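You operate a simulated robot arm through the tools that you are given. There is no shell and no other tool. Be economical: measure what you need, move in short steps, check, and stop when the job is done.

Carry out the task below with a simulated robot arm. There is one attempt and no reset: what you move stays moved.

Task
Put things in order on the top of the side table. At the end: the beige wooden plunger stands on top of the red book; the half orange stands on top of the silver pear tray; the blue flask stands where the beige wooden plunger stood; the polish pad stands where the half orange stood; whatever was shut is shut again. Leave all else as you found it, and nothing knocked over.

The check looks at the end state, three seconds after you hand in, the way a careful person would. Anything else that was tipped, shoved, dropped, spilled or broken makes it a failure.

Robot
A 6-joint arm with a two-finger parallel gripper, fixed in place. Base frame: the origin is at the foot of the arm, x ahead of it, y to its left, z up; the work surface is at about z = 0.8. Readings come in m, degrees, newtons and seconds.
With the tool pointing down near the work surface it reaches from about 0.26 to 0.68 m from the base axis. Its first joint turns from -66.0 to 66.0 degrees. Payload 2.9 kg.
Tool frame: the origin (TCP) lies between the finger pads and is the grasp point; the fingertips stand 0.03 m ahead of it; z points along the fingers, y is the line along which they close. Largest opening 0.11 m; finger width 0.02, thickness 0.01; the body of the gripper, 0.048 by 0.112 m, starts 0.055 m behind the TCP.
Orientation is that of the tool frame in the base frame, as [roll, pitch, yaw] about the fixed x, y, z axes, in that order (R = Rz(yaw) Ry(pitch) Rx(roll)). With the fingers straight down and closing along the base's y, the tool's x points along the base's -x, its y along +y and its z along -z.

Tools
- The arm moves only by the tool apply_moves. Its argument "deltas" is text: rows parted by semicolons, each of 7 numbers parted by spaces: the gripper command, from -1 (fully open) to 1 (shut), values between in proportion, then the shift along the base's x, y, z in units of 500 mm (1.0 is 500 mm), then the turn, a rotation vector about the base's x, y, z in units of 180 degrees (1.0 is 180 degrees). In form: fingers tx ty tz rx ry rz; .... A call has 1 to 8 rows; each row is the pose to reach, as a shift and turn from the pose commanded when the call began. A call with a number of a shift or a turn outside -1 to 1 is refused whole. Rows are played at 5 a second. More than 0.05 m and 8.6 degrees between two rows, or a gripper value outside its range, and nothing of the call is played. Where a pose cannot be reached the arm comes as near as it can. A force on the tool above 40 N (or 10 N above the force at the start of the call, whichever is more), or a blocked arm, ends the call early, and 0.2 s more pass. The fingers move at their own pace (about 0.108 m/s each) and stop on an object; they squeeze with about 32 N. The grip force told is the motor's: it shows also when the fingers shut on nothing. Time passes only in rows, and 0.2 s behind the last, so rows that repeat a pose let the fingers close. The reply holds the time, the measured pose of the TCP, the force on the tool along the base axes, the opening and the grip force, in the units named above and with some noise.
- Cameras (640 x 400 px; columns grow to the right, rows downward): "scene" is fixed at [0.0805, 0.4407, 1.3792]; the picture's right is [-0.71, -0.70, 0.00], its down [-0.43, 0.44, -0.79] and it looks along [0.55, -0.56, -0.61] (base axes); focal length 312 px, centre (320, 200). "wrist" rides on the gripper at [-0.036, 0, -0.057] in the tool frame; the picture's right is [0.00, -1.00, 0.00], its down [0.97, 0.00, -0.24] and it looks along [0.24, 0.00, 0.97] (tool axes); focal length 218 px, centre (320, 200).
- snapshot(camera): a new picture of that camera. It takes no simulated time.
- probe_pixels(camera, pixels): for up to 12 pixels [column, row] of the newest picture of that camera ("zoom" is the newest enlarged one), the place [x, y, z] in the base frame of the surface seen there, good to about 0.002 m. It takes no simulated time.
- enlarge(camera, box): a new picture of the part [left, top, right, bottom] of that camera's present view, enlarged. It takes no simulated time.
- close_job(): hands the job in; it is judged then, once.

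Work in short steps. Measure before you move; look again where a grasp or a placing could have gone wrong, and mend it. You have 80 turns and 46 pictures in all, those below and enlarged ones among them. Open the gripper and draw the arm clear of the work before you hand the job in, unless the task says otherwise; then end with one line.

The tools are called as a command line: name --argument value ..., lists and objects as JSON in quotes. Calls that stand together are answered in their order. apply_moves: Moves the arm, as the interface text tells. Its arguments: {"type":"object","properties":{"deltas":{"type":"string"}},"required":["deltas"]} The other tools are called the same way: snapshot (camera) takes a picture; probe_pixels (camera, pixels) gives the place of the surface under pixels of a picture; enlarge (camera, box) takes an enlarged picture of a part of a camera's view; close_job () hands the job in.

At the start:

```text
t: 0.0
ee_pos: [0.3865, 0.0621, 1.0763]
orientation: [-179.9, 0.0, 179.9]
contact_force: [-0.1, -0.2, 0.0]
grip_width: 0.1101
grasp_force: 0.0
```

scene: 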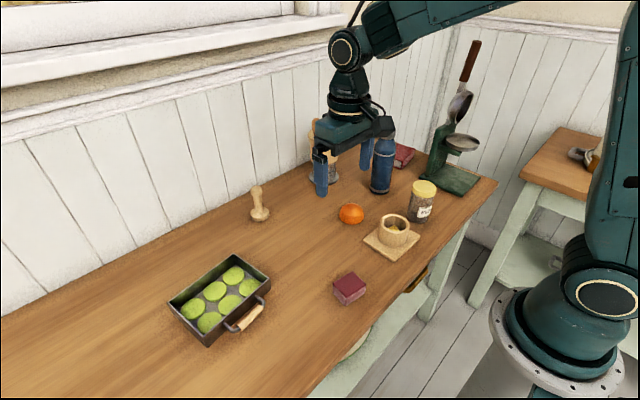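
wrist: 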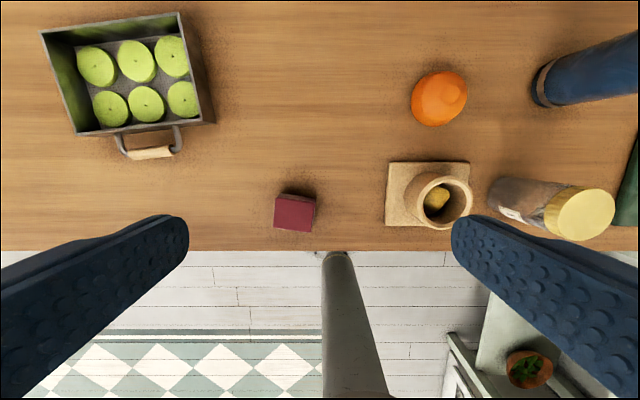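

The scene shows a plunger near (259,205), an orange at (351,213), a flask at (383,165), red things at (349,288) and (403,156), and a tray at (218,298). I'll enlarge both halves to identify everything.

enlarge --camera "scene" --box '[290, 100, 510, 240]'

enlarge --camera "scene" --box '[150, 170, 470, 370]'

```text
2.86 times, centred on (400, 170) of scene
```

zoom: 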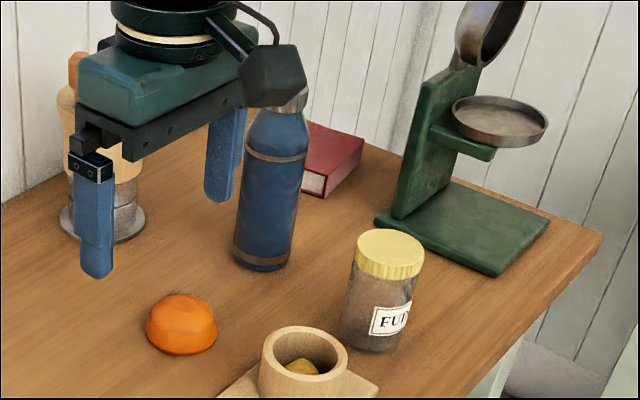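

```text
2.00 times, centred on (310, 270) of scene
```

zoom: 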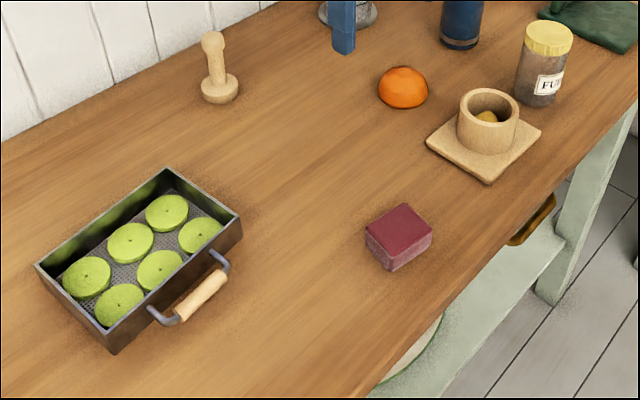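

The object behind the gripper and the ones on the right are unclear. I'll enlarge the right table and the left tray, and get some positions.

enlarge --camera "scene" --box '[500, 90, 640, 210]'

enlarge --camera "scene" --box '[390, 30, 510, 110]'

probe_pixels --camera "scene" --pixels '[[259, 190], [260, 214], [351, 210], [349, 281], [383, 190], [404, 152], [462, 142], [460, 180], [393, 228], [424, 186], [330, 180], [213, 290]]'

```text
3.33 times, centred on (570, 150) of scene
```

zoom: 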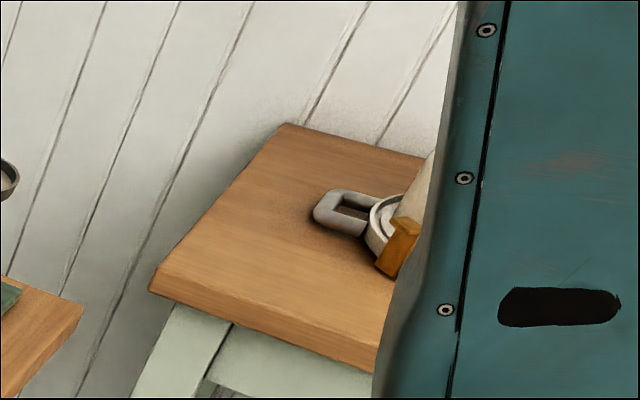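

```text
5.00 times, centred on (450, 70) of scene
```

zoom: 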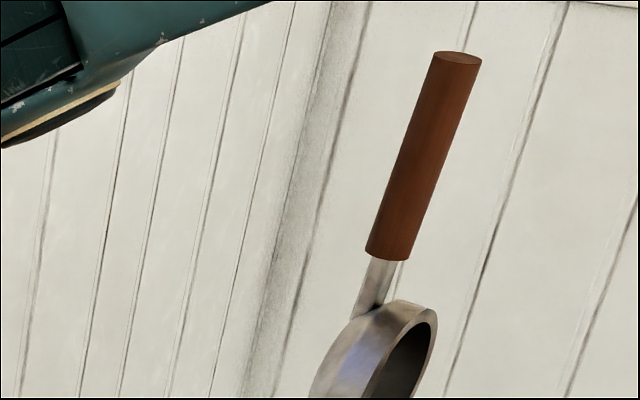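

```text
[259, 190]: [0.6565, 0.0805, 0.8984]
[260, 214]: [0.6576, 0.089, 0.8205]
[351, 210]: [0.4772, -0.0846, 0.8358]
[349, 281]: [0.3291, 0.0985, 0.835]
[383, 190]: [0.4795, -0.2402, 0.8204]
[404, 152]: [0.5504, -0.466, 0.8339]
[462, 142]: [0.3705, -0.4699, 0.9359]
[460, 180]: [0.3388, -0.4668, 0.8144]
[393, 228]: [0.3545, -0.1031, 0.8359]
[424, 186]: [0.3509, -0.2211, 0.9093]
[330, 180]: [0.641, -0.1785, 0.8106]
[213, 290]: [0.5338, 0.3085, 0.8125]
```

The thing behind the gripper (330,180) is hidden, so I'll move the arm left at its present height to uncover it and view the tray from above.

apply_moves --deltas "-1 0 0.09 0.02 0 0 0; -1 0 0.18 0.04 0 0 0; -1 0 0.27 0.06 0 0 0; -1 0 0.36 0.06 0 0 0; -1 0.05 0.42 0.06 0 0 0; -1 0.1 0.45 0.06 0 0 0"

snapshot --camera "wrist"

enlarge --camera "scene" --box '[270, 80, 510, 230]'

```text
t: 1.4
ee_pos: [0.4355, 0.2879, 1.1069]
orientation: [-180.0, 0.1, -179.9]
contact_force: [0.7, 0.6, -0.5]
grip_width: 0.1101
grasp_force: 0.2
```

```text
39 pictures are left
```

wrist: 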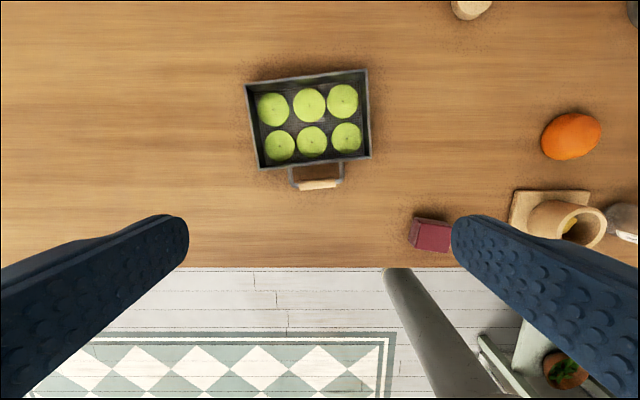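

```text
2.67 times, centred on (390, 155) of scene
```

zoom: 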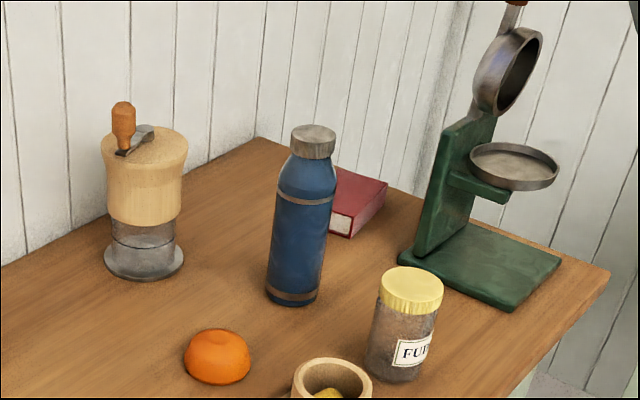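

The hidden object is a hand grinder. Now I'll look closely at the tray with green things in the wrist view (310,120) and at the maroon block (430,235).

enlarge --camera "wrist" --box '[230, 50, 390, 200]'

enlarge --camera "scene" --box '[300, 230, 480, 370]'

```text
2.67 times, centred on (310, 125) of wrist
```

zoom: 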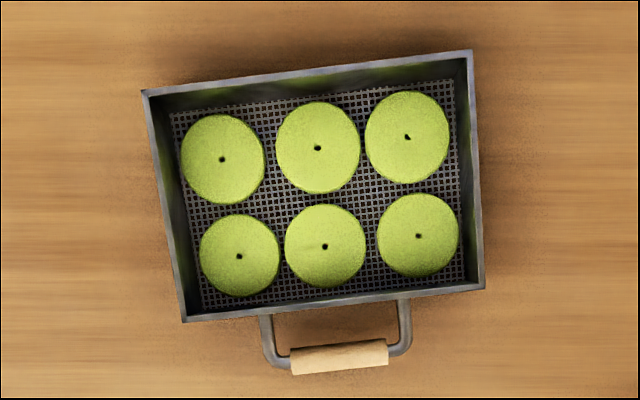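

```text
2.86 times, centred on (390, 300) of scene
```

zoom: 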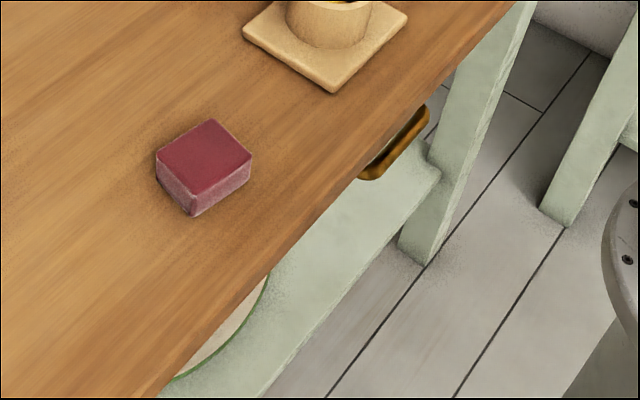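

The tray with the pear slices on a silver grid is the pear tray, and the maroon block is the polish pad. I'll probe the tray, the pear slices, the orange and the pad in detail.

probe_pixels --camera "wrist" --pixels '[[273, 109], [309, 105], [343, 101], [280, 145], [312, 139], [347, 137], [248, 86], [367, 71], [371, 158], [262, 168], [327, 120], [320, 184]]'

probe_pixels --camera "wrist" --pixels '[[545, 133], [598, 133], [570, 115], [570, 155], [572, 130], [415, 220], [449, 223], [450, 250], [418, 247], [432, 236], [410, 240], [560, 180]]'

snapshot --camera "scene"

```text
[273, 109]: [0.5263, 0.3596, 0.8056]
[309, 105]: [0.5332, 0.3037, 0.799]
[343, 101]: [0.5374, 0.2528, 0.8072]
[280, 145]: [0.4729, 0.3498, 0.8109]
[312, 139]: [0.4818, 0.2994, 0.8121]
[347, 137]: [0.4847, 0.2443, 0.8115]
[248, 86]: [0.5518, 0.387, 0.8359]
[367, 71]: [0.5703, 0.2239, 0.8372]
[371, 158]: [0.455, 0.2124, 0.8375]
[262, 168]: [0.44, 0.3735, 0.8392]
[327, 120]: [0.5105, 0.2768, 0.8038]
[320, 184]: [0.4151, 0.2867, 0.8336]
```

```text
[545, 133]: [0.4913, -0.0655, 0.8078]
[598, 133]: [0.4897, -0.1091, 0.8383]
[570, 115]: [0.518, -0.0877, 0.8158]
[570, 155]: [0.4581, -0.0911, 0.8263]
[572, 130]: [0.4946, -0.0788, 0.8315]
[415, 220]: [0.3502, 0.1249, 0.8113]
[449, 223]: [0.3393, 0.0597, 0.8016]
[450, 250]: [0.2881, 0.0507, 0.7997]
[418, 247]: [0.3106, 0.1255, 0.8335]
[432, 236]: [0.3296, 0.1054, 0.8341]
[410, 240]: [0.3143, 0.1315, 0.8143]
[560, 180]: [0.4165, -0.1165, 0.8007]
```

```text
35 pictures are left
```

scene: 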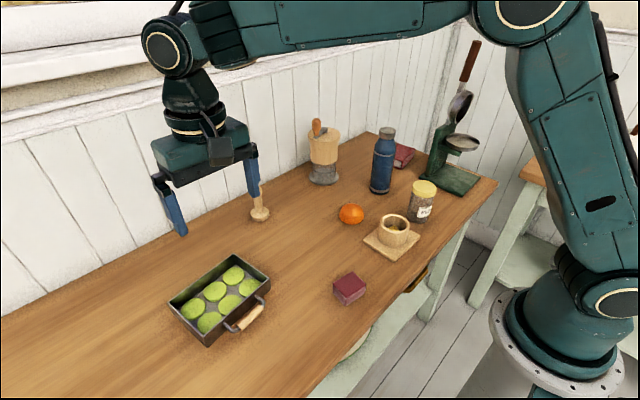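

Orange centre is about (0.487,-0.088), top at 0.84; tray centre (0.504,0.299), rim 0.837, pears 0.811. I'll go above the orange for a close look.

apply_moves --deltas "-1 0.02 -0.09 -0.02 0 0 0; -1 0.04 -0.18 -0.04 0 0 0; -1 0.06 -0.27 -0.06 0 0 0; -1 0.08 -0.36 -0.08 0 0 0; -1 0.1 -0.45 -0.1 0 0 0; -1 0.1 -0.54 -0.12 0 0 0; -1 0.1 -0.63 -0.14 0 0 0; -1 0.1 -0.72 -0.16 0 0 0"

apply_moves --deltas "-1 0 -0.016 -0.06 0 0 0; -1 0 -0.032 -0.11 0 0 0; -1 0 -0.032 -0.15 0 0 0; -1 0 -0.032 -0.15 0 0 0"

snapshot --camera "wrist"

```text
t: 3.2
ee_pos: [0.4878, -0.0739, 1.0266]
orientation: [-180.0, 0.1, -180.0]
contact_force: [-0.4, -1.0, 0.8]
grip_width: 0.1103
grasp_force: 0.1
```

```text
t: 4.2
ee_pos: [0.4859, -0.0898, 0.951]
orientation: [-180.0, 0.1, -180.0]
contact_force: [0.5, -0.3, -0.3]
grip_width: 0.1102
grasp_force: 0.0
```

```text
34 pictures are left
```

wrist: 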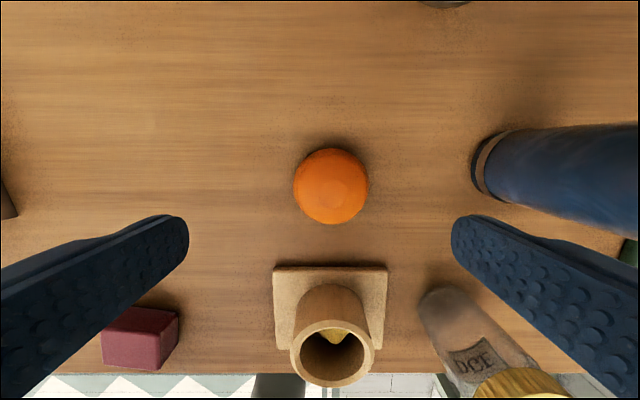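

The orange sits at (331,186); I'll measure its outline, and the flask and jar clearance.

probe_pixels --camera "wrist" --pixels '[[331, 186], [298, 186], [364, 186], [331, 153], [331, 220], [331, 148], [480, 180], [375, 270], [285, 270], [440, 300], [502, 145], [331, 200]]'

```text
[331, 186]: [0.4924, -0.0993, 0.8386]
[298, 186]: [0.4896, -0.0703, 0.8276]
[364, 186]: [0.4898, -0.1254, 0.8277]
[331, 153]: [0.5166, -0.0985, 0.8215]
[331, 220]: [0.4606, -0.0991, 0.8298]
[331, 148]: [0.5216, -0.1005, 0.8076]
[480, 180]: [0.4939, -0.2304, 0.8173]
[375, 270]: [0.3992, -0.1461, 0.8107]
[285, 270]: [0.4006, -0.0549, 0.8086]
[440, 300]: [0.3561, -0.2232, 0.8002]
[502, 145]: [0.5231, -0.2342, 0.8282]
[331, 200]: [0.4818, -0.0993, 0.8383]
```

Orange centre (0.488,-0.098), diameter about 0.064. I'll descend to TCP z=0.834 and close.

apply_moves --deltas "-1 0.004 -0.016 -0.08 0 0 0; -1 0.004 -0.016 -0.16 0 0 0; -1 0.004 -0.016 -0.215 0 0 0; -1 0.004 -0.016 -0.234 0 0 0; -1 0.004 -0.016 -0.234 0 0 0; 1 0.004 -0.016 -0.234 0 0 0; 1 0.004 -0.016 -0.234 0 0 0; 1 0.004 -0.016 -0.234 0 0 0"

```text
t: 6.0
ee_pos: [0.4889, -0.0978, 0.834]
orientation: [180.0, 0.1, -180.0]
contact_force: [0.2, 0.6, 0.6]
grip_width: 0.0702
grasp_force: 32.3
```

The fingers stopped on the orange at 0.070 m. I'll lift and check.

apply_moves --deltas "1 0 0 0.02 0 0 0; 1 0 0 0.06 0 0 0; 1 0 0 0.14 0 0 0; 1 0 0 0.22 0 0 0; 1 0 0 0.22 0 0 0"

snapshot --camera "wrist"

```text
t: 7.2
ee_pos: [0.4879, -0.097, 0.945]
orientation: [-179.9, 0.0, 179.9]
contact_force: [0.2, 0.0, -0.6]
grip_width: 0.0703
grasp_force: 32.0
```

```text
33 pictures are left
```

wrist: 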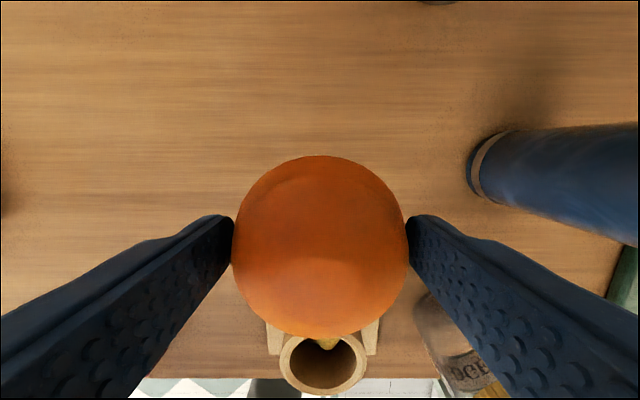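

The orange is held firmly. I'll carry it over the tray centre (0.504,0.299).

apply_moves --deltas "1 0.004 0.099 0 0 0 0; 1 0.008 0.198 0 0 0 0; 1 0.012 0.297 0 0 0 0; 1 0.016 0.396 0 0 0 0; 1 0.02 0.495 0 0 0 0; 1 0.024 0.594 0 0 0 0; 1 0.028 0.693 0 0 0 0; 1 0.032 0.792 0 0 0 0"

snapshot --camera "wrist"

snapshot --camera "scene"

```text
t: 9.0
ee_pos: [0.5061, 0.2982, 0.9434]
orientation: [-180.0, 0.0, 179.9]
contact_force: [-0.5, 0.8, 0.5]
grip_width: 0.0701
grasp_force: 32.0
```

```text
32 pictures are left
```

wrist: 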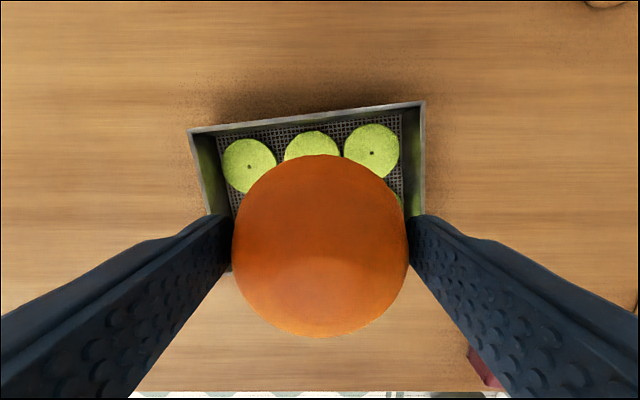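

```text
31 pictures are left
```

scene: 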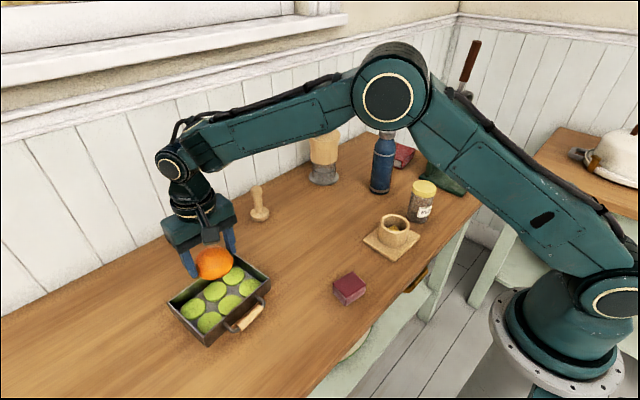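

Orange hangs over the tray centre. I'll descend to TCP z≈0.847, where its base should nearly touch the pears.

apply_moves --deltas "1 -0.004 0.002 -0.07 0 0 0; 1 -0.004 0.002 -0.13 0 0 0; 1 -0.004 0.002 -0.17 0 0 0; 1 -0.004 0.002 -0.186 0 0 0; 1 -0.004 0.002 -0.192 0 0 0; 1 -0.004 0.002 -0.192 0 0 0"

enlarge --camera "scene" --box '[150, 200, 310, 350]'

```text
t: 10.4
ee_pos: [0.5035, 0.2993, 0.8487]
orientation: [-179.9, 0.0, -180.0]
contact_force: [0.0, 0.3, -0.1]
grip_width: 0.0701
grasp_force: 32.2
```

```text
2.67 times, centred on (230, 275) of scene
```

zoom: 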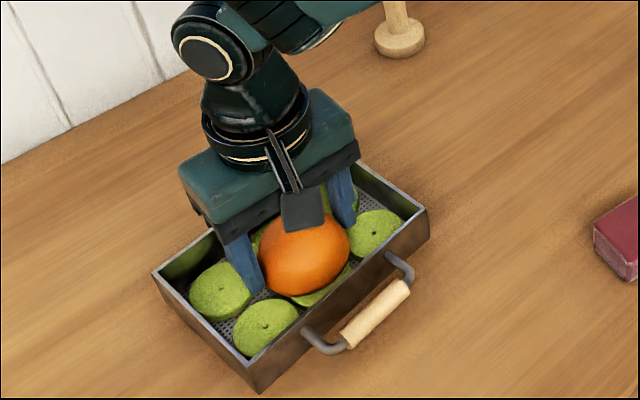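

No contact yet; I'll lower a few more millimetres, watching the force.

apply_moves --deltas "1 0 0 -0.003 0 0 0; 1 0 0 -0.006 0 0 0; 1 0 0 -0.006 0 0 0"

```text
t: 11.2
ee_pos: [0.5034, 0.2995, 0.8452]
orientation: [180.0, 0.1, -180.0]
contact_force: [-0.9, -1.3, 8.9]
grip_width: 0.0701
grasp_force: 32.8
```

Contact at 8.9 N, so the orange rests on the pears. I'll open a little, then rise.

apply_moves --deltas "-0.55 0 0 0.001 0 0 0; -0.55 0 0 0.001 0 0 0; -0.55 0 0 0.03 0 0 0; -0.55 0 0 0.1 0 0 0; -0.55 0 0 0.19 0 0 0; -1 0 0 0.25 0 0 0"

snapshot --camera "wrist"

```text
t: 12.6
ee_pos: [0.504, 0.3, 0.9718]
orientation: [180.0, 0.1, -180.0]
contact_force: [-0.2, 1.1, 0.1]
grip_width: 0.1097
grasp_force: 0.1
```

```text
29 pictures are left
```

wrist: 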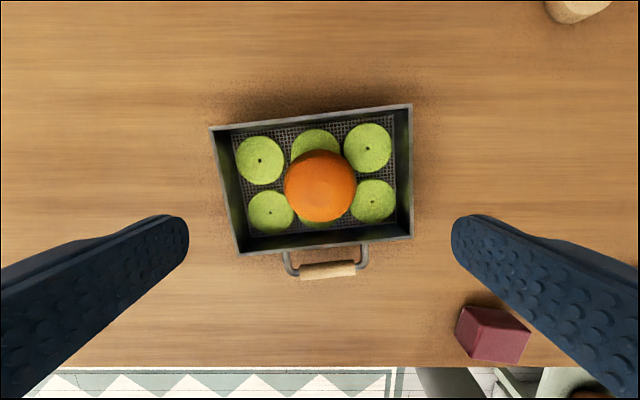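

The orange stands on the tray with the pears undisturbed. Next the pad near (0.33,0.10): I'll move above it.

apply_moves --deltas "-1 -0.05 -0.06 0 0 0 0; -1 -0.11 -0.12 0 0 0 0; -1 -0.17 -0.18 0 0 0 0; -1 -0.23 -0.25 0 0 0 0; -1 -0.29 -0.32 0 0 0 0; -1 -0.348 -0.38 -0.04 0 0 0; -1 -0.348 -0.4 -0.04 0 0 0; -1 -0.348 -0.4 -0.04 0 0 0"

snapshot --camera "wrist"

```text
t: 14.4
ee_pos: [0.3269, 0.1004, 0.9519]
orientation: [-179.9, 0.0, 180.0]
contact_force: [-1.1, 0.1, -0.5]
grip_width: 0.1099
grasp_force: 0.1
```

```text
28 pictures are left
```

wrist: 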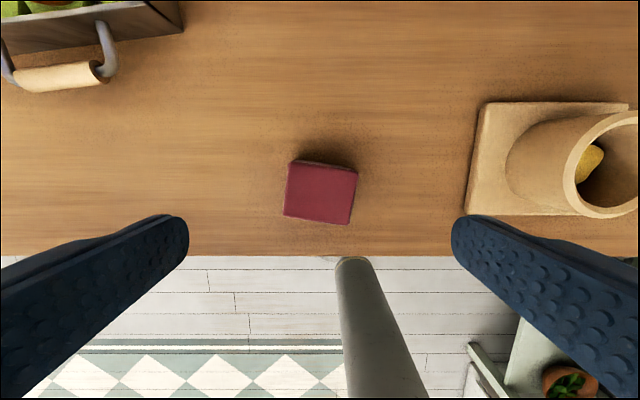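

The pad's top face has corners near (291,162),(357,170),(349,223),(285,214). I'll probe it.

probe_pixels --camera "wrist" --pixels '[[294, 167], [354, 173], [347, 219], [288, 211], [321, 193], [300, 159], [350, 166], [321, 168], [318, 216], [288, 190], [351, 196], [470, 200]]'

```text
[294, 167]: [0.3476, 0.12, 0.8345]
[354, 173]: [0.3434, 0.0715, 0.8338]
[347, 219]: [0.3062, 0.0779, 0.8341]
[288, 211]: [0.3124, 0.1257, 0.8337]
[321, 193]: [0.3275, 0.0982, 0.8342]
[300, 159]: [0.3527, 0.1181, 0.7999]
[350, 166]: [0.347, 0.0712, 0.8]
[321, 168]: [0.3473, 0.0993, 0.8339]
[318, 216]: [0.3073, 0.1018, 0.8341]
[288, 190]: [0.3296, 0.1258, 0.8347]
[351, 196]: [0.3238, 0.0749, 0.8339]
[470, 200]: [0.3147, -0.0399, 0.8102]
```

Pad: centre (0.3275,0.0985), top 0.834, about 0.055 x 0.042, turned by about -7°. I'll turn to match, descend to z=0.835 and grip.

apply_moves --deltas "-1 0.001 -0.003 -0.08 0 0 -0.02; -1 0.001 -0.003 -0.16 0 0 -0.039; -1 0.001 -0.003 -0.215 0 0 -0.039; -1 0.001 -0.003 -0.234 0 0 -0.039; -1 0.001 -0.003 -0.234 0 0 -0.039; 1 0.001 -0.003 -0.234 0 0 -0.039; 1 0.001 -0.003 -0.234 0 0 -0.039; 1 0.001 -0.003 -0.234 0 0 -0.039"

apply_moves --deltas "1 0 0 0.02 0 0 0; 1 0 0 0.09 0 0 0; 1 0 0 0.17 0 0 0; 1 0 0 0.24 0 0 0; 1 0 0 0.24 0 0 0"

snapshot --camera "wrist"

```text
t: 16.2
ee_pos: [0.3278, 0.0991, 0.8336]
orientation: [-179.9, 0.0, 173.0]
contact_force: [0.3, 0.3, 0.2]
grip_width: 0.059
grasp_force: 32.2
```

```text
t: 17.4
ee_pos: [0.3299, 0.0984, 0.9532]
orientation: [180.0, 0.0, 173.0]
contact_force: [0.5, -0.1, 0.1]
grip_width: 0.0591
grasp_force: 32.3
```

```text
27 pictures are left
```

wrist: 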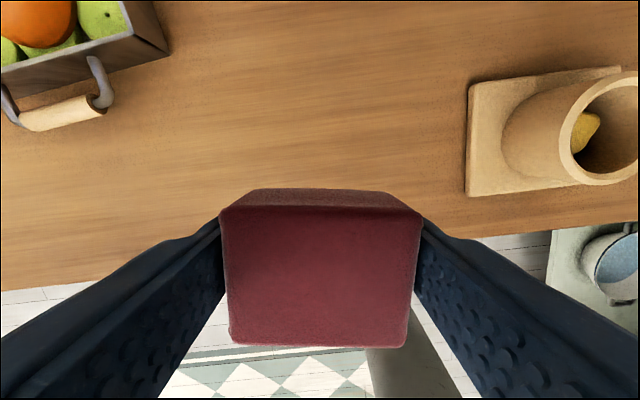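

Pad held squarely. I'll carry it to the orange's old place (0.488,-0.098).

apply_moves --deltas "1 0.054 -0.066 0 0 0 0.006; 1 0.108 -0.132 0 0 0 0.012; 1 0.162 -0.198 0 0 0 0.018; 1 0.216 -0.264 0 0 0 0.024; 1 0.27 -0.33 0 0 0 0.03; 1 0.32 -0.393 0 0 0 0.039; 1 0.32 -0.393 -0.06 0 0 0.039; 1 0.32 -0.393 -0.12 0 0 0.039"

snapshot --camera "wrist"

```text
t: 19.2
ee_pos: [0.4883, -0.0975, 0.8927]
orientation: [180.0, -0.1, -180.0]
contact_force: [0.5, 0.9, 0.2]
grip_width: 0.0589
grasp_force: 32.7
```

```text
26 pictures are left
```

wrist: 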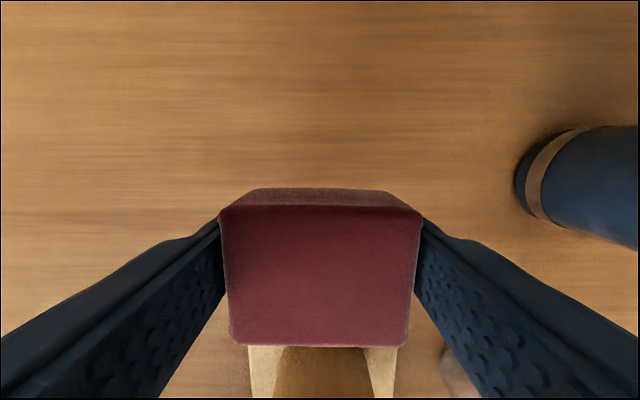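

In place; I'll descend to the height at which it was picked (0.834) and check force.

apply_moves --deltas "1 0 0 -0.06 0 0 0; 1 0 0 -0.1 0 0 0; 1 0 0 -0.112 0 0 0; 1 0 0 -0.116 0 0 0; 1 0 0 -0.117 0 0 0"

```text
t: 20.4
ee_pos: [0.4895, -0.0985, 0.8354]
orientation: [180.0, 0.0, -180.0]
contact_force: [-0.2, -0.1, 0.1]
grip_width: 0.0588
grasp_force: 32.2
```

apply_moves --deltas "1 0 0 -0.002 0 0 0; 1 0 0 -0.004 0 0 0; 1 0 0 -0.004 0 0 0"

```text
t: 21.2
ee_pos: [0.4904, -0.0992, 0.8333]
orientation: [180.0, 0.0, -180.0]
contact_force: [-1.9, 0.3, 6.5]
grip_width: 0.0587
grasp_force: 32.0
```

Contact at 6.5 N: the pad is on the table. I'll open, rise, and head toward the plunger near (0.657,0.085).

apply_moves --deltas "-0.6 0 0 0.001 0 0 0; -0.6 0 0 0.001 0 0 0; -0.6 0 0 0.04 0 0 0; -0.6 0 0 0.12 0 0 0; -0.8 0 0 0.2 0 0 0; -1 0 0 0.3 0 0 0; -1 0 0 0.36 0 0 0; -1 0 0 0.36 0 0 0"

snapshot --camera "wrist"

apply_moves --deltas "-1 0.06 0.07 0 0 0 0; -1 0.12 0.14 0 0 0 0; -1 0.18 0.21 0 0 0 0; -1 0.22 0.28 0 0 0 0; -1 0.26 0.36 0 0 0 0; -1 0.26 0.36 0 0 0 0"

snapshot --camera "wrist"

```text
t: 23.0
ee_pos: [0.4918, -0.0986, 1.012]
orientation: [-179.9, 0.0, 180.0]
contact_force: [-0.5, 0.3, 0.7]
grip_width: 0.1099
grasp_force: 0.0
```

```text
25 pictures are left
```

wrist: 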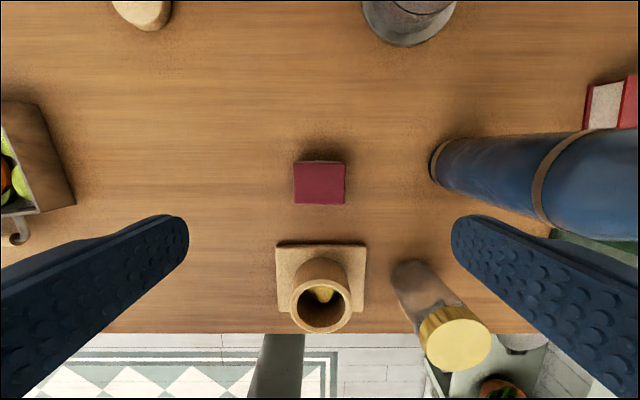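

```text
t: 24.4
ee_pos: [0.6203, 0.0815, 1.0131]
orientation: [-179.9, 0.0, 180.0]
contact_force: [-1.2, 0.1, -0.4]
grip_width: 0.1099
grasp_force: 0.0
```

```text
24 pictures are left
```

wrist: 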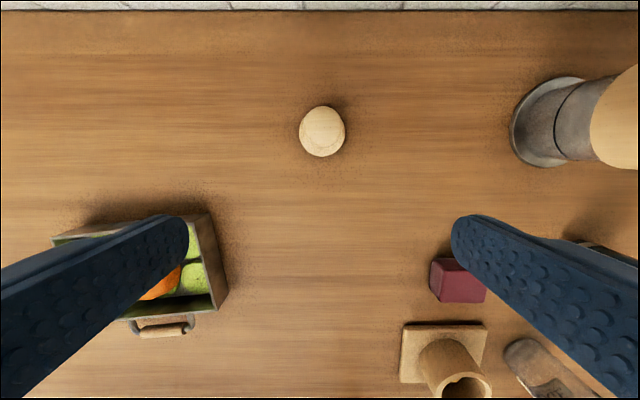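

The pad stands well. The plunger is at (322,130) in the wrist view; I'll enlarge the scene view of it and probe both, plus the book.

probe_pixels --camera "wrist" --pixels '[[322, 125], [322, 150], [303, 135], [341, 135], [322, 112], [322, 155]]'

enlarge --camera "scene" --box '[220, 165, 300, 235]'

```text
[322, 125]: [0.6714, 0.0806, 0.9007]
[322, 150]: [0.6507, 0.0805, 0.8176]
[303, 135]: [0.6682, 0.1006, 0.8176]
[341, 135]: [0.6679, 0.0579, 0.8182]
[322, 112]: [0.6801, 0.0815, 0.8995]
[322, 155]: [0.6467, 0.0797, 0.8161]
```

```text
5.71 times, centred on (260, 200) of scene
```

zoom: 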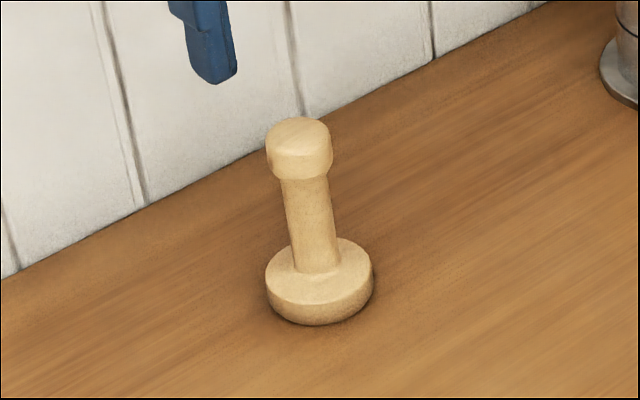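

Plunger axis is about (0.668,0.080), base disc 0.05 wide, knob top at 0.90. Now I'll measure the book and the flask in the scene view.

enlarge --camera "scene" --box '[340, 110, 460, 210]'

```text
4.00 times, centred on (400, 160) of scene
```

zoom: 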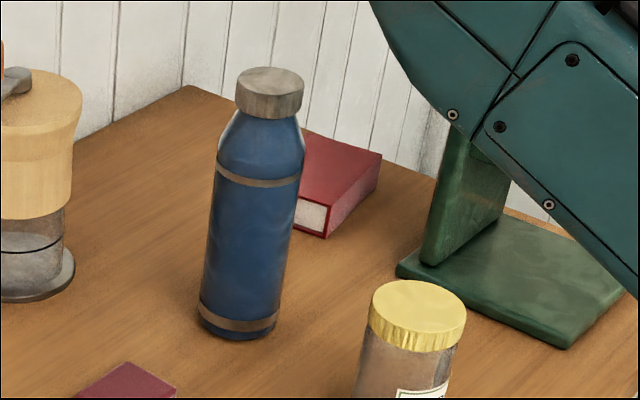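

probe_pixels --camera "zoom" --pixels '[[378, 153], [328, 203], [310, 135], [304, 195], [340, 175], [330, 230], [376, 185], [270, 75], [238, 330], [240, 240], [268, 110], [440, 250]]'

```text
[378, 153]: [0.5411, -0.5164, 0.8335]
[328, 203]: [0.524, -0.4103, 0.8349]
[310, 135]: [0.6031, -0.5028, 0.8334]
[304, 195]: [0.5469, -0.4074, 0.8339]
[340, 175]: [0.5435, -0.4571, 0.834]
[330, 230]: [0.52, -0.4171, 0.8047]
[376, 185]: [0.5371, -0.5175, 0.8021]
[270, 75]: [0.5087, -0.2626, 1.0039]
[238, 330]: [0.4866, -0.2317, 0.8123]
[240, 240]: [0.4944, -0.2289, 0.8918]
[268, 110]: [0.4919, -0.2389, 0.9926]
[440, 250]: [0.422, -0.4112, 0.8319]
```

Book top is z=0.834, near corner (0.523,-0.408), so it lies at 0.66–0.75 m radius, beyond straight-down reach. I'll grip the plunger with the tool tilted 25° outward (about the closing axis) so that I can place it upright that far out.

apply_moves --deltas "-1 0.003 -0.003 -0.006 0 -0.035 0; -1 0.006 -0.006 -0.012 0 -0.07 0; -1 0.009 -0.009 -0.02 0 -0.105 0; -1 0.012 -0.013 -0.026 0 -0.139 0; -1 0.012 -0.013 -0.026 0 -0.139 0"

apply_moves --deltas "-1 0 0 -0.03 0 0 0.019; -1 0 0 -0.058 0 0 0.038; -1 0 0 -0.058 0 0 0.038"

snapshot --camera "wrist"

```text
t: 25.6
ee_pos: [0.6256, 0.0762, 0.999]
orientation: [-180.0, 25.0, -180.0]
contact_force: [1.3, -0.4, -0.3]
grip_width: 0.1103
grasp_force: 0.0
```

```text
t: 26.4
ee_pos: [0.6258, 0.0748, 0.9707]
orientation: [-180.0, 25.1, -173.0]
contact_force: [0.1, -0.1, -0.2]
grip_width: 0.1101
grasp_force: 0.1
```

```text
21 pictures are left
```

wrist: 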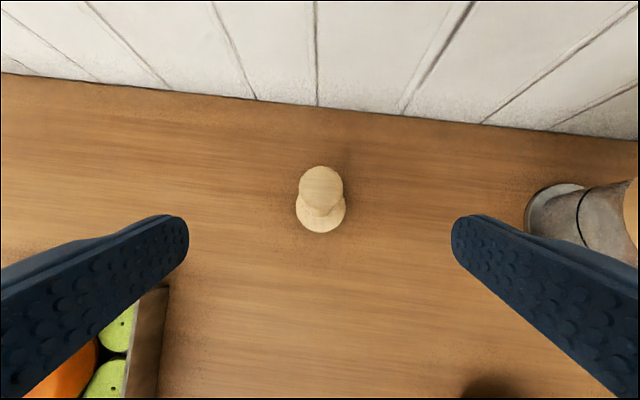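

The plunger is centred (320,187) between the fingers. A quick probe fixes its knob.

probe_pixels --camera "wrist" --pixels '[[320, 172], [320, 186], [302, 186], [340, 186], [320, 198], [320, 226], [300, 215], [343, 215]]'

```text
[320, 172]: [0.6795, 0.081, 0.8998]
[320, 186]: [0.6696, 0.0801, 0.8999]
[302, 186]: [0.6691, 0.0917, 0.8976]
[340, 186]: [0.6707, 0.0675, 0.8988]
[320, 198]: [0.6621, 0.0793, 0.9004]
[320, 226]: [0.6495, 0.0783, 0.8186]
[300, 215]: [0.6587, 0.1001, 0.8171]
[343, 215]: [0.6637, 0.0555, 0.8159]
```

Knob centre (0.669,0.080). I'll advance along the tool axis to TCP z=0.88 and grip the knob.

apply_moves --deltas "-1 0.029 0.0035 -0.06 0 0 0; -1 0.058 0.007 -0.12 0 0 0; -1 0.0864 0.0104 -0.1814 0 0 0; -1 0.0864 0.0104 -0.1814 0 0 0; 1 0.0864 0.0104 -0.1814 0 0 0; 1 0.0864 0.0104 -0.1814 0 0 0; 1 0.0864 0.0104 -0.1814 0 0 0; 1 0.0864 0.0104 -0.1814 0 0 0"

```text
t: 28.2
ee_pos: [0.6684, 0.0816, 0.8811]
orientation: [180.0, 25.0, -173.2]
contact_force: [0.3, 0.0, -0.2]
grip_width: 0.0286
grasp_force: 31.9
```

Gripped at 0.0286 m. I'll lift straight up, then retract to a radius near 0.55 at z≈1.12.

apply_moves --deltas "1 0 0 0.03 0 0 0; 1 0 0 0.12 0 0 0; 1 -0.03 -0.003 0.21 0 0 0; 1 -0.08 -0.008 0.29 0 0 0; 1 -0.13 -0.015 0.37 0 0 0; 1 -0.18 -0.02 0.44 0 0 0; 1 -0.24 -0.03 0.48 0 0 0; 1 -0.24 -0.03 0.48 0 0 0"

snapshot --camera "scene"

```text
t: 30.0
ee_pos: [0.55, 0.066, 1.1204]
orientation: [-180.0, 25.1, -173.3]
contact_force: [-0.1, 0.9, -0.2]
grip_width: 0.0284
grasp_force: 31.9
```

```text
20 pictures are left
```

scene: 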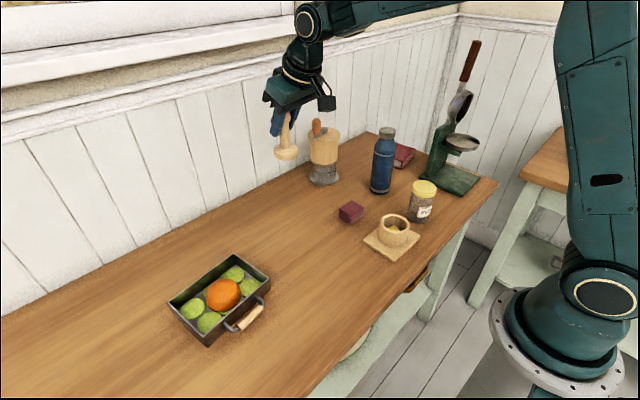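

The plunger is held upright. The juicer is now visible, so I'll probe its lever, cup and column, plus the grinder top.

probe_pixels --camera "scene" --pixels '[[475, 44], [464, 78], [460, 105], [453, 100], [436, 140], [445, 135], [430, 180], [316, 122], [324, 132], [388, 131], [410, 150], [448, 128]]'

enlarge --camera "scene" --box '[370, 30, 510, 210]'

```text
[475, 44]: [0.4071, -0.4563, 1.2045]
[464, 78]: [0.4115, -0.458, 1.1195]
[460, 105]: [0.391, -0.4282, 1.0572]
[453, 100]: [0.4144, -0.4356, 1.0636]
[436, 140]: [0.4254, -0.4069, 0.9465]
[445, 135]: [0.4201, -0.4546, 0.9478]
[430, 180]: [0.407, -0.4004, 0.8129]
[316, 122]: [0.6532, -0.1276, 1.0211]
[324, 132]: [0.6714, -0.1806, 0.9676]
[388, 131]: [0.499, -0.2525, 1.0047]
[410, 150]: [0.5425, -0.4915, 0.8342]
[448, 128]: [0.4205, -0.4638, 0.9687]
```

```text
2.22 times, centred on (440, 120) of scene
```

zoom: 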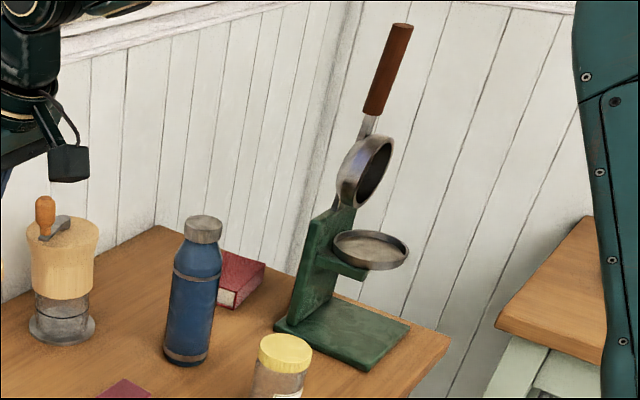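

Lever stands at about (0.407,-0.456), 0.11 m off my approach line to the book. I'll swing the plunger along an arc at radius 0.55, its base 5 cm above the flask's top.

apply_moves --deltas "1 0.007 -0.0856 0.01 0 0 -0.0247; 1 0.0072 -0.1714 0.02 0 0 -0.0493; 1 0.001 -0.257 0.03 0 0 -0.074; 1 -0.012 -0.342 0.04 0 0 -0.0987; 1 -0.0316 -0.4254 0.04 0 0 -0.1233; 1 -0.0316 -0.4254 0.04 0 0 -0.1233"

apply_moves --deltas "1 -0.0258 -0.082 0 0 0 -0.0247; 1 -0.058 -0.1616 0 0 0 -0.0493; 1 -0.0964 -0.2384 0 0 0 -0.074; 1 -0.1404 -0.312 0 0 0 -0.0987; 1 -0.1404 -0.312 0 0 0 -0.0987"

snapshot --camera "wrist"

snapshot --camera "scene"

```text
t: 31.4
ee_pos: [0.533, -0.1464, 1.1401]
orientation: [180.0, 25.0, 164.6]
contact_force: [-0.9, 0.6, -0.8]
grip_width: 0.0283
grasp_force: 31.8
```

```text
t: 32.6
ee_pos: [0.4622, -0.3031, 1.1395]
orientation: [180.0, 25.0, 146.8]
contact_force: [0.1, 0.2, -1.8]
grip_width: 0.0282
grasp_force: 32.0
```

```text
18 pictures are left
```

wrist: 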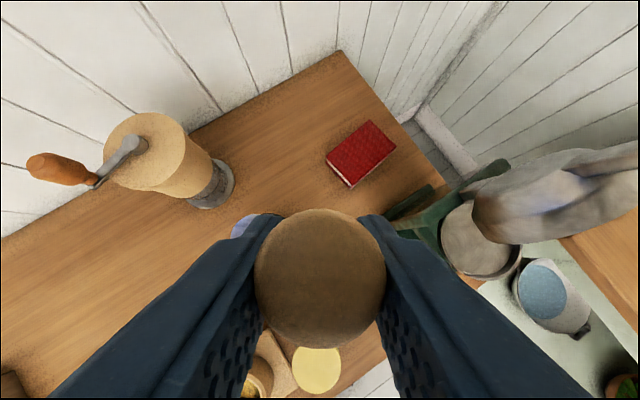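

```text
17 pictures are left
```

scene: 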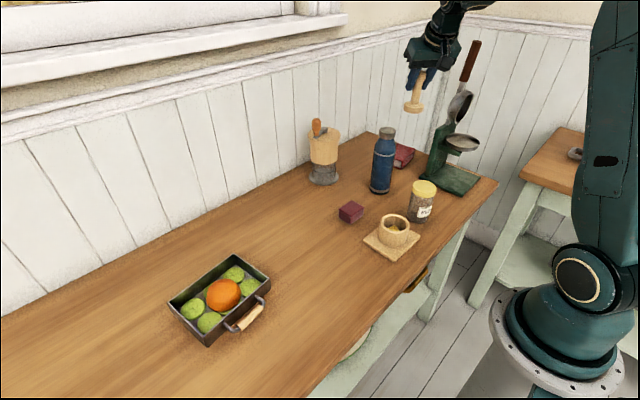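

Book is fully visible in the wrist view; I'll probe its corners.

probe_pixels --camera "wrist" --pixels '[[328, 158], [370, 123], [394, 148], [350, 183], [361, 152], [340, 178], [345, 140]]'

```text
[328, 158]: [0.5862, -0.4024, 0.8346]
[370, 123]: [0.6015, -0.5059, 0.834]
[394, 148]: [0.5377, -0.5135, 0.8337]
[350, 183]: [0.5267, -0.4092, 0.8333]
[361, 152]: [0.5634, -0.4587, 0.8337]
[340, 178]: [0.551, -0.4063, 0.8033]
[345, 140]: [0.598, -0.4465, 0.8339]
```

Book spans 0.062 x 0.105, centre (0.563,-0.458). I'll aim the plunger at (0.561,-0.443) and move above it first.

apply_moves --deltas "1 0.05 -0.07 0 0 0 -0.007; 1 0.1 -0.14 0 0 0 -0.014; 1 0.15 -0.21 -0.01 0 0 -0.021; 1 0.198 -0.279 -0.03 0 0 -0.027; 1 0.198 -0.279 -0.1 0 0 -0.027; 1 0.198 -0.279 -0.18 0 0 -0.027; 1 0.198 -0.279 -0.25 0 0 -0.027; 1 0.198 -0.279 -0.25 0 0 -0.027"

snapshot --camera "wrist"

enlarge --camera "scene" --box '[360, 30, 520, 200]'

```text
t: 34.4
ee_pos: [0.5624, -0.4437, 1.0137]
orientation: [-180.0, 25.0, 142.0]
contact_force: [0.1, 0.1, -1.2]
grip_width: 0.0285
grasp_force: 31.3
```

```text
16 pictures are left
```

wrist: 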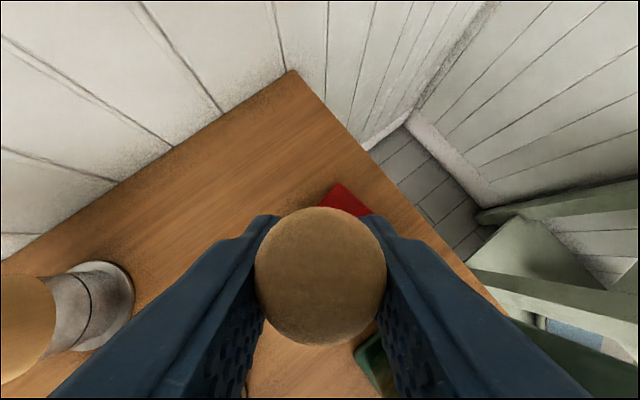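

```text
2.35 times, centred on (440, 115) of scene
```

zoom: 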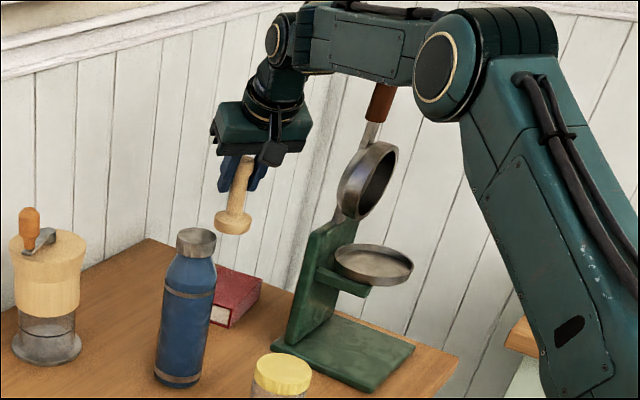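

Plunger hangs upright over the book. The forearm passes close to the juicer's lever in the image, so I'll probe their separation before descending.

probe_pixels --camera "zoom" --pixels '[[360, 50], [385, 60], [330, 40], [440, 75], [490, 70], [380, 105], [300, 30], [285, 40], [275, 90], [270, 155]]'

```text
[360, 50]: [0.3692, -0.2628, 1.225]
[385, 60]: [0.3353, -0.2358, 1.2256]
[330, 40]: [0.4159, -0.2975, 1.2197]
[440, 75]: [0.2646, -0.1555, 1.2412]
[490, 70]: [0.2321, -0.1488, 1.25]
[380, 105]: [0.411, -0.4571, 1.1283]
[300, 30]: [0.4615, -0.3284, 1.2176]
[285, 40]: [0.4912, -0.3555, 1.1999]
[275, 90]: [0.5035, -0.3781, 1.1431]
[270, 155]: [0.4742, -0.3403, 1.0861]
```

The forearm's near side is only 2–4 cm off the arm plane and the lever 10 cm on the other side, so it is clear. I'll descend to just above the book.

apply_moves --deltas "1 -0.002 0.001 -0.06 0 0 0; 1 -0.002 0.001 -0.12 0 0 0; 1 -0.002 0.001 -0.165 0 0 0; 1 -0.002 0.001 -0.185 0 0 0; 1 -0.002 0.001 -0.19 0 0 0; 1 -0.002 0.001 -0.19 0 0 0"

enlarge --camera "scene" --box '[360, 50, 500, 200]'

```text
t: 35.8
ee_pos: [0.5603, -0.4424, 0.9189]
orientation: [180.0, 25.0, 142.0]
contact_force: [0.6, -0.1, -0.4]
grip_width: 0.0285
grasp_force: 32.6
```

```text
2.67 times, centred on (430, 125) of scene
```

zoom: 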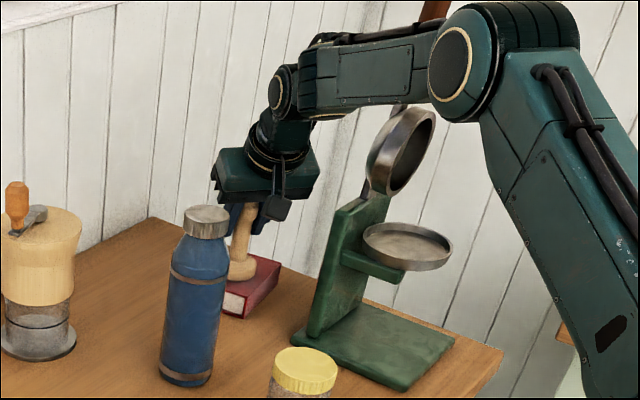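

The plunger's base is just above the book near its middle. I'll creep down until contact.

apply_moves --deltas "1 0 0 -0.004 0 0 0; 1 0 0 -0.008 0 0 0; 1 0 0 -0.008 0 0 0"

```text
t: 36.6
ee_pos: [0.5607, -0.4428, 0.9164]
orientation: [-180.0, 24.9, 142.0]
contact_force: [-0.3, -0.4, -0.6]
grip_width: 0.0282
grasp_force: 31.8
```

apply_moves --deltas "1 0 0 -0.002 0 0 0; 1 0 0 -0.004 0 0 0; 1 0 0 -0.004 0 0 0"

```text
t: 37.4
ee_pos: [0.5606, -0.4426, 0.9143]
orientation: [-180.0, 25.0, 142.0]
contact_force: [0.2, 0.3, -1.6]
grip_width: 0.0286
grasp_force: 32.2
```

apply_moves --deltas "1 0 0 -0.002 0 0 0; 1 0 0 -0.003 0 0 0; 1 0 0 -0.003 0 0 0"

```text
t: 38.2
ee_pos: [0.5605, -0.4417, 0.914]
orientation: [180.0, 25.0, 142.0]
contact_force: [0.0, 0.1, 3.4]
grip_width: 0.0284
grasp_force: 31.9
```

Contact at 3.4 N. I'll open partly and withdraw back along the tool axis.

apply_moves --deltas "0 0 0 0 0 0 0; -0.3 0 0 0 0 0 0; -0.3 0 0 0 0 0 0; -0.3 -0.02 0.0157 0.0544 0 0 0; -0.3 -0.05 0.0393 0.136 0 0 0; -0.3 -0.08 0.063 0.218 0 0 0; -0.3 -0.09 0.07 0.30 0 0 0; -0.3 -0.1 0.08 0.39 0 0 0"

snapshot --camera "wrist"

```text
t: 40.0
ee_pos: [0.5095, -0.4009, 1.1059]
orientation: [-179.9, 25.0, 142.0]
contact_force: [0.6, -0.4, 0.7]
grip_width: 0.0715
grasp_force: 0.1
```

```text
13 pictures are left
```

wrist: 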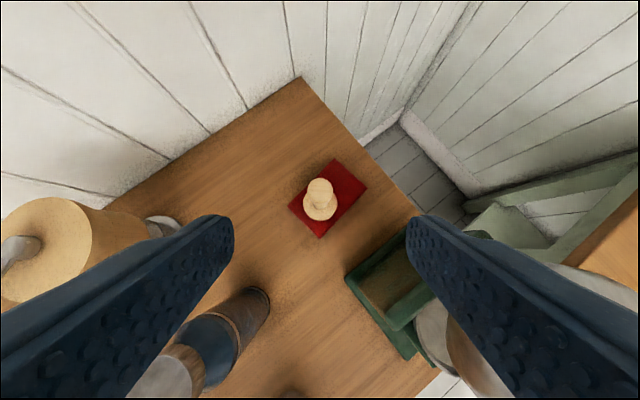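

The plunger stands on the book. Now the flask, axis around (0.507,-0.258), top 1.004: I'll untilt the tool while moving above it, then turn it to the flask's bearing.

apply_moves --deltas "-1 0 0.07 0.01 0.0214 0.0274 0; -1 0 0.14 0.02 0.0428 0.0547 0; -1 0 0.21 0.02 0.0641 0.0821 0; -1 0 0.286 0.02 0.0855 0.1094 0; -1 0 0.286 0.02 0.0855 0.1094 0"

apply_moves --deltas "-1 0 0 0 0 0 0.03; -1 0 0 0 0 0 0.061; -1 0 0 0 0 0 0.061"

snapshot --camera "wrist"

```text
t: 41.2
ee_pos: [0.5115, -0.2579, 1.1175]
orientation: [-180.0, 0.0, 142.1]
contact_force: [0.3, -0.1, 0.9]
grip_width: 0.1101
grasp_force: 0.0
```

```text
t: 42.0
ee_pos: [0.5122, -0.2582, 1.1168]
orientation: [-179.9, -0.1, 153.1]
contact_force: [-0.3, 0.3, 0.9]
grip_width: 0.1101
grasp_force: 0.1
```

```text
12 pictures are left
```

wrist: 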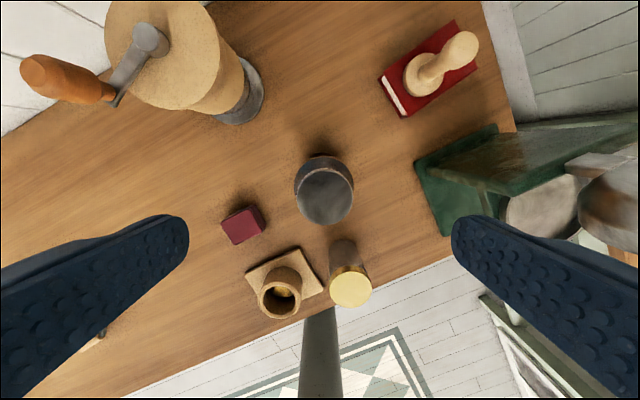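

The flask cap is at (325,196); I'll probe its rim and body.

probe_pixels --camera "wrist" --pixels '[[325, 196], [300, 196], [350, 196], [325, 174], [325, 219], [325, 164], [325, 159], [297, 180], [352, 180]]'

```text
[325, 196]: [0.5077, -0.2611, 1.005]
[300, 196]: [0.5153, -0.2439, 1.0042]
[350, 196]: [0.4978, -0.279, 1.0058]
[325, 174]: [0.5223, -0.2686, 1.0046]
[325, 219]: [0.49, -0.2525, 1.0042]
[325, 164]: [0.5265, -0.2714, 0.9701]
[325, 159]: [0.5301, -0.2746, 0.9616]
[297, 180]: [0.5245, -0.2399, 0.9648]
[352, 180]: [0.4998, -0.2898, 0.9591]
```

Flask axis (0.506,-0.261). I'll lower to z≈0.956 with fingers open around the shoulder, and close.

apply_moves --deltas "-1 -0.011 -0.006 -0.08 0 0 0; -1 -0.011 -0.006 -0.16 0 0 0; -1 -0.011 -0.006 -0.24 0 0 0; -1 -0.011 -0.006 -0.3 0 0 0; -1 -0.011 -0.006 -0.321 0 0 0; 1 -0.011 -0.006 -0.321 0 0 0; 1 -0.011 -0.006 -0.321 0 0 0; 1 -0.011 -0.006 -0.321 0 0 0"

```text
t: 43.8
ee_pos: [0.5047, -0.263, 0.9574]
orientation: [179.9, 0.0, 153.0]
contact_force: [1.6, 0.9, 0.9]
grip_width: 0.0615
grasp_force: 32.2
```

Gripped at 0.0615 m. Lifting gently straight up by about 0.11 m.

apply_moves --deltas "1 0 0 0.01 0 0 0; 1 0 0 0.04 0 0 0; 1 0 0 0.1 0 0 0; 1 0 0 0.17 0 0 0; 1 0 0 0.22 0 0 0; 1 0 0 0.22 0 0 0"

snapshot --camera "scene"

```text
t: 45.2
ee_pos: [0.5047, -0.2606, 1.067]
orientation: [-180.0, 0.0, 153.0]
contact_force: [0.6, -1.0, -6.3]
grip_width: 0.0615
grasp_force: 31.7
```

```text
11 pictures are left
```

scene: 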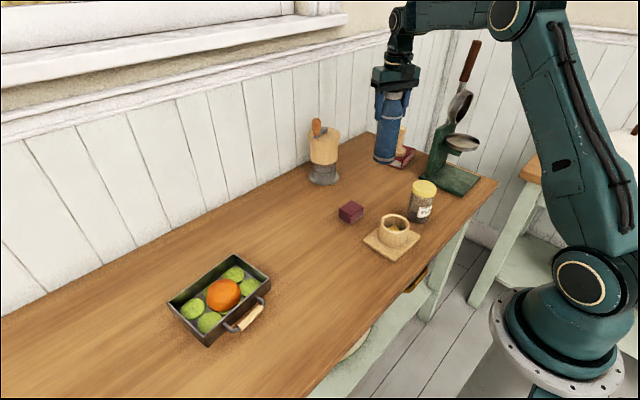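

Flask lifted cleanly, about 6 N. I'll carry it at x≈0.51 leftwards past the grinder, over the pad, turning back to the plunger place's bearing.

apply_moves --deltas "1 0 0.083 0 0 0 0.0235; 1 0 0.166 0 0 0 0.047; 1 0 0.249 0 0 0 0.0705; 1 0 0.332 0 0 0 0.094; 1 0.01 0.415 0 0 0 0.1175; 1 0.03 0.498 0 0 0 0.141; 1 0.05 0.581 0 0 0 0.1645; 1 0.08 0.664 0 0 0 0.188"

apply_moves --deltas "1 0.08 0.003 0 0 0 0; 1 0.16 0.006 0 0 0 0; 1 0.23 0.01 0 0 0 0; 1 0.248 0.014 0 0 0 0; 1 0.248 0.014 0 0 0 0"

```text
t: 47.0
ee_pos: [0.5443, 0.0701, 1.0667]
orientation: [180.0, 0.1, -173.2]
contact_force: [-0.3, 0.1, -7.1]
grip_width: 0.0613
grasp_force: 31.9
```

```text
t: 48.2
ee_pos: [0.6448, 0.0725, 1.0656]
orientation: [180.0, -0.1, -173.3]
contact_force: [0.4, -0.8, -6.0]
grip_width: 0.0614
grasp_force: 32.2
out of reach, approached as far as the arm can: row 3, 4, 5
```

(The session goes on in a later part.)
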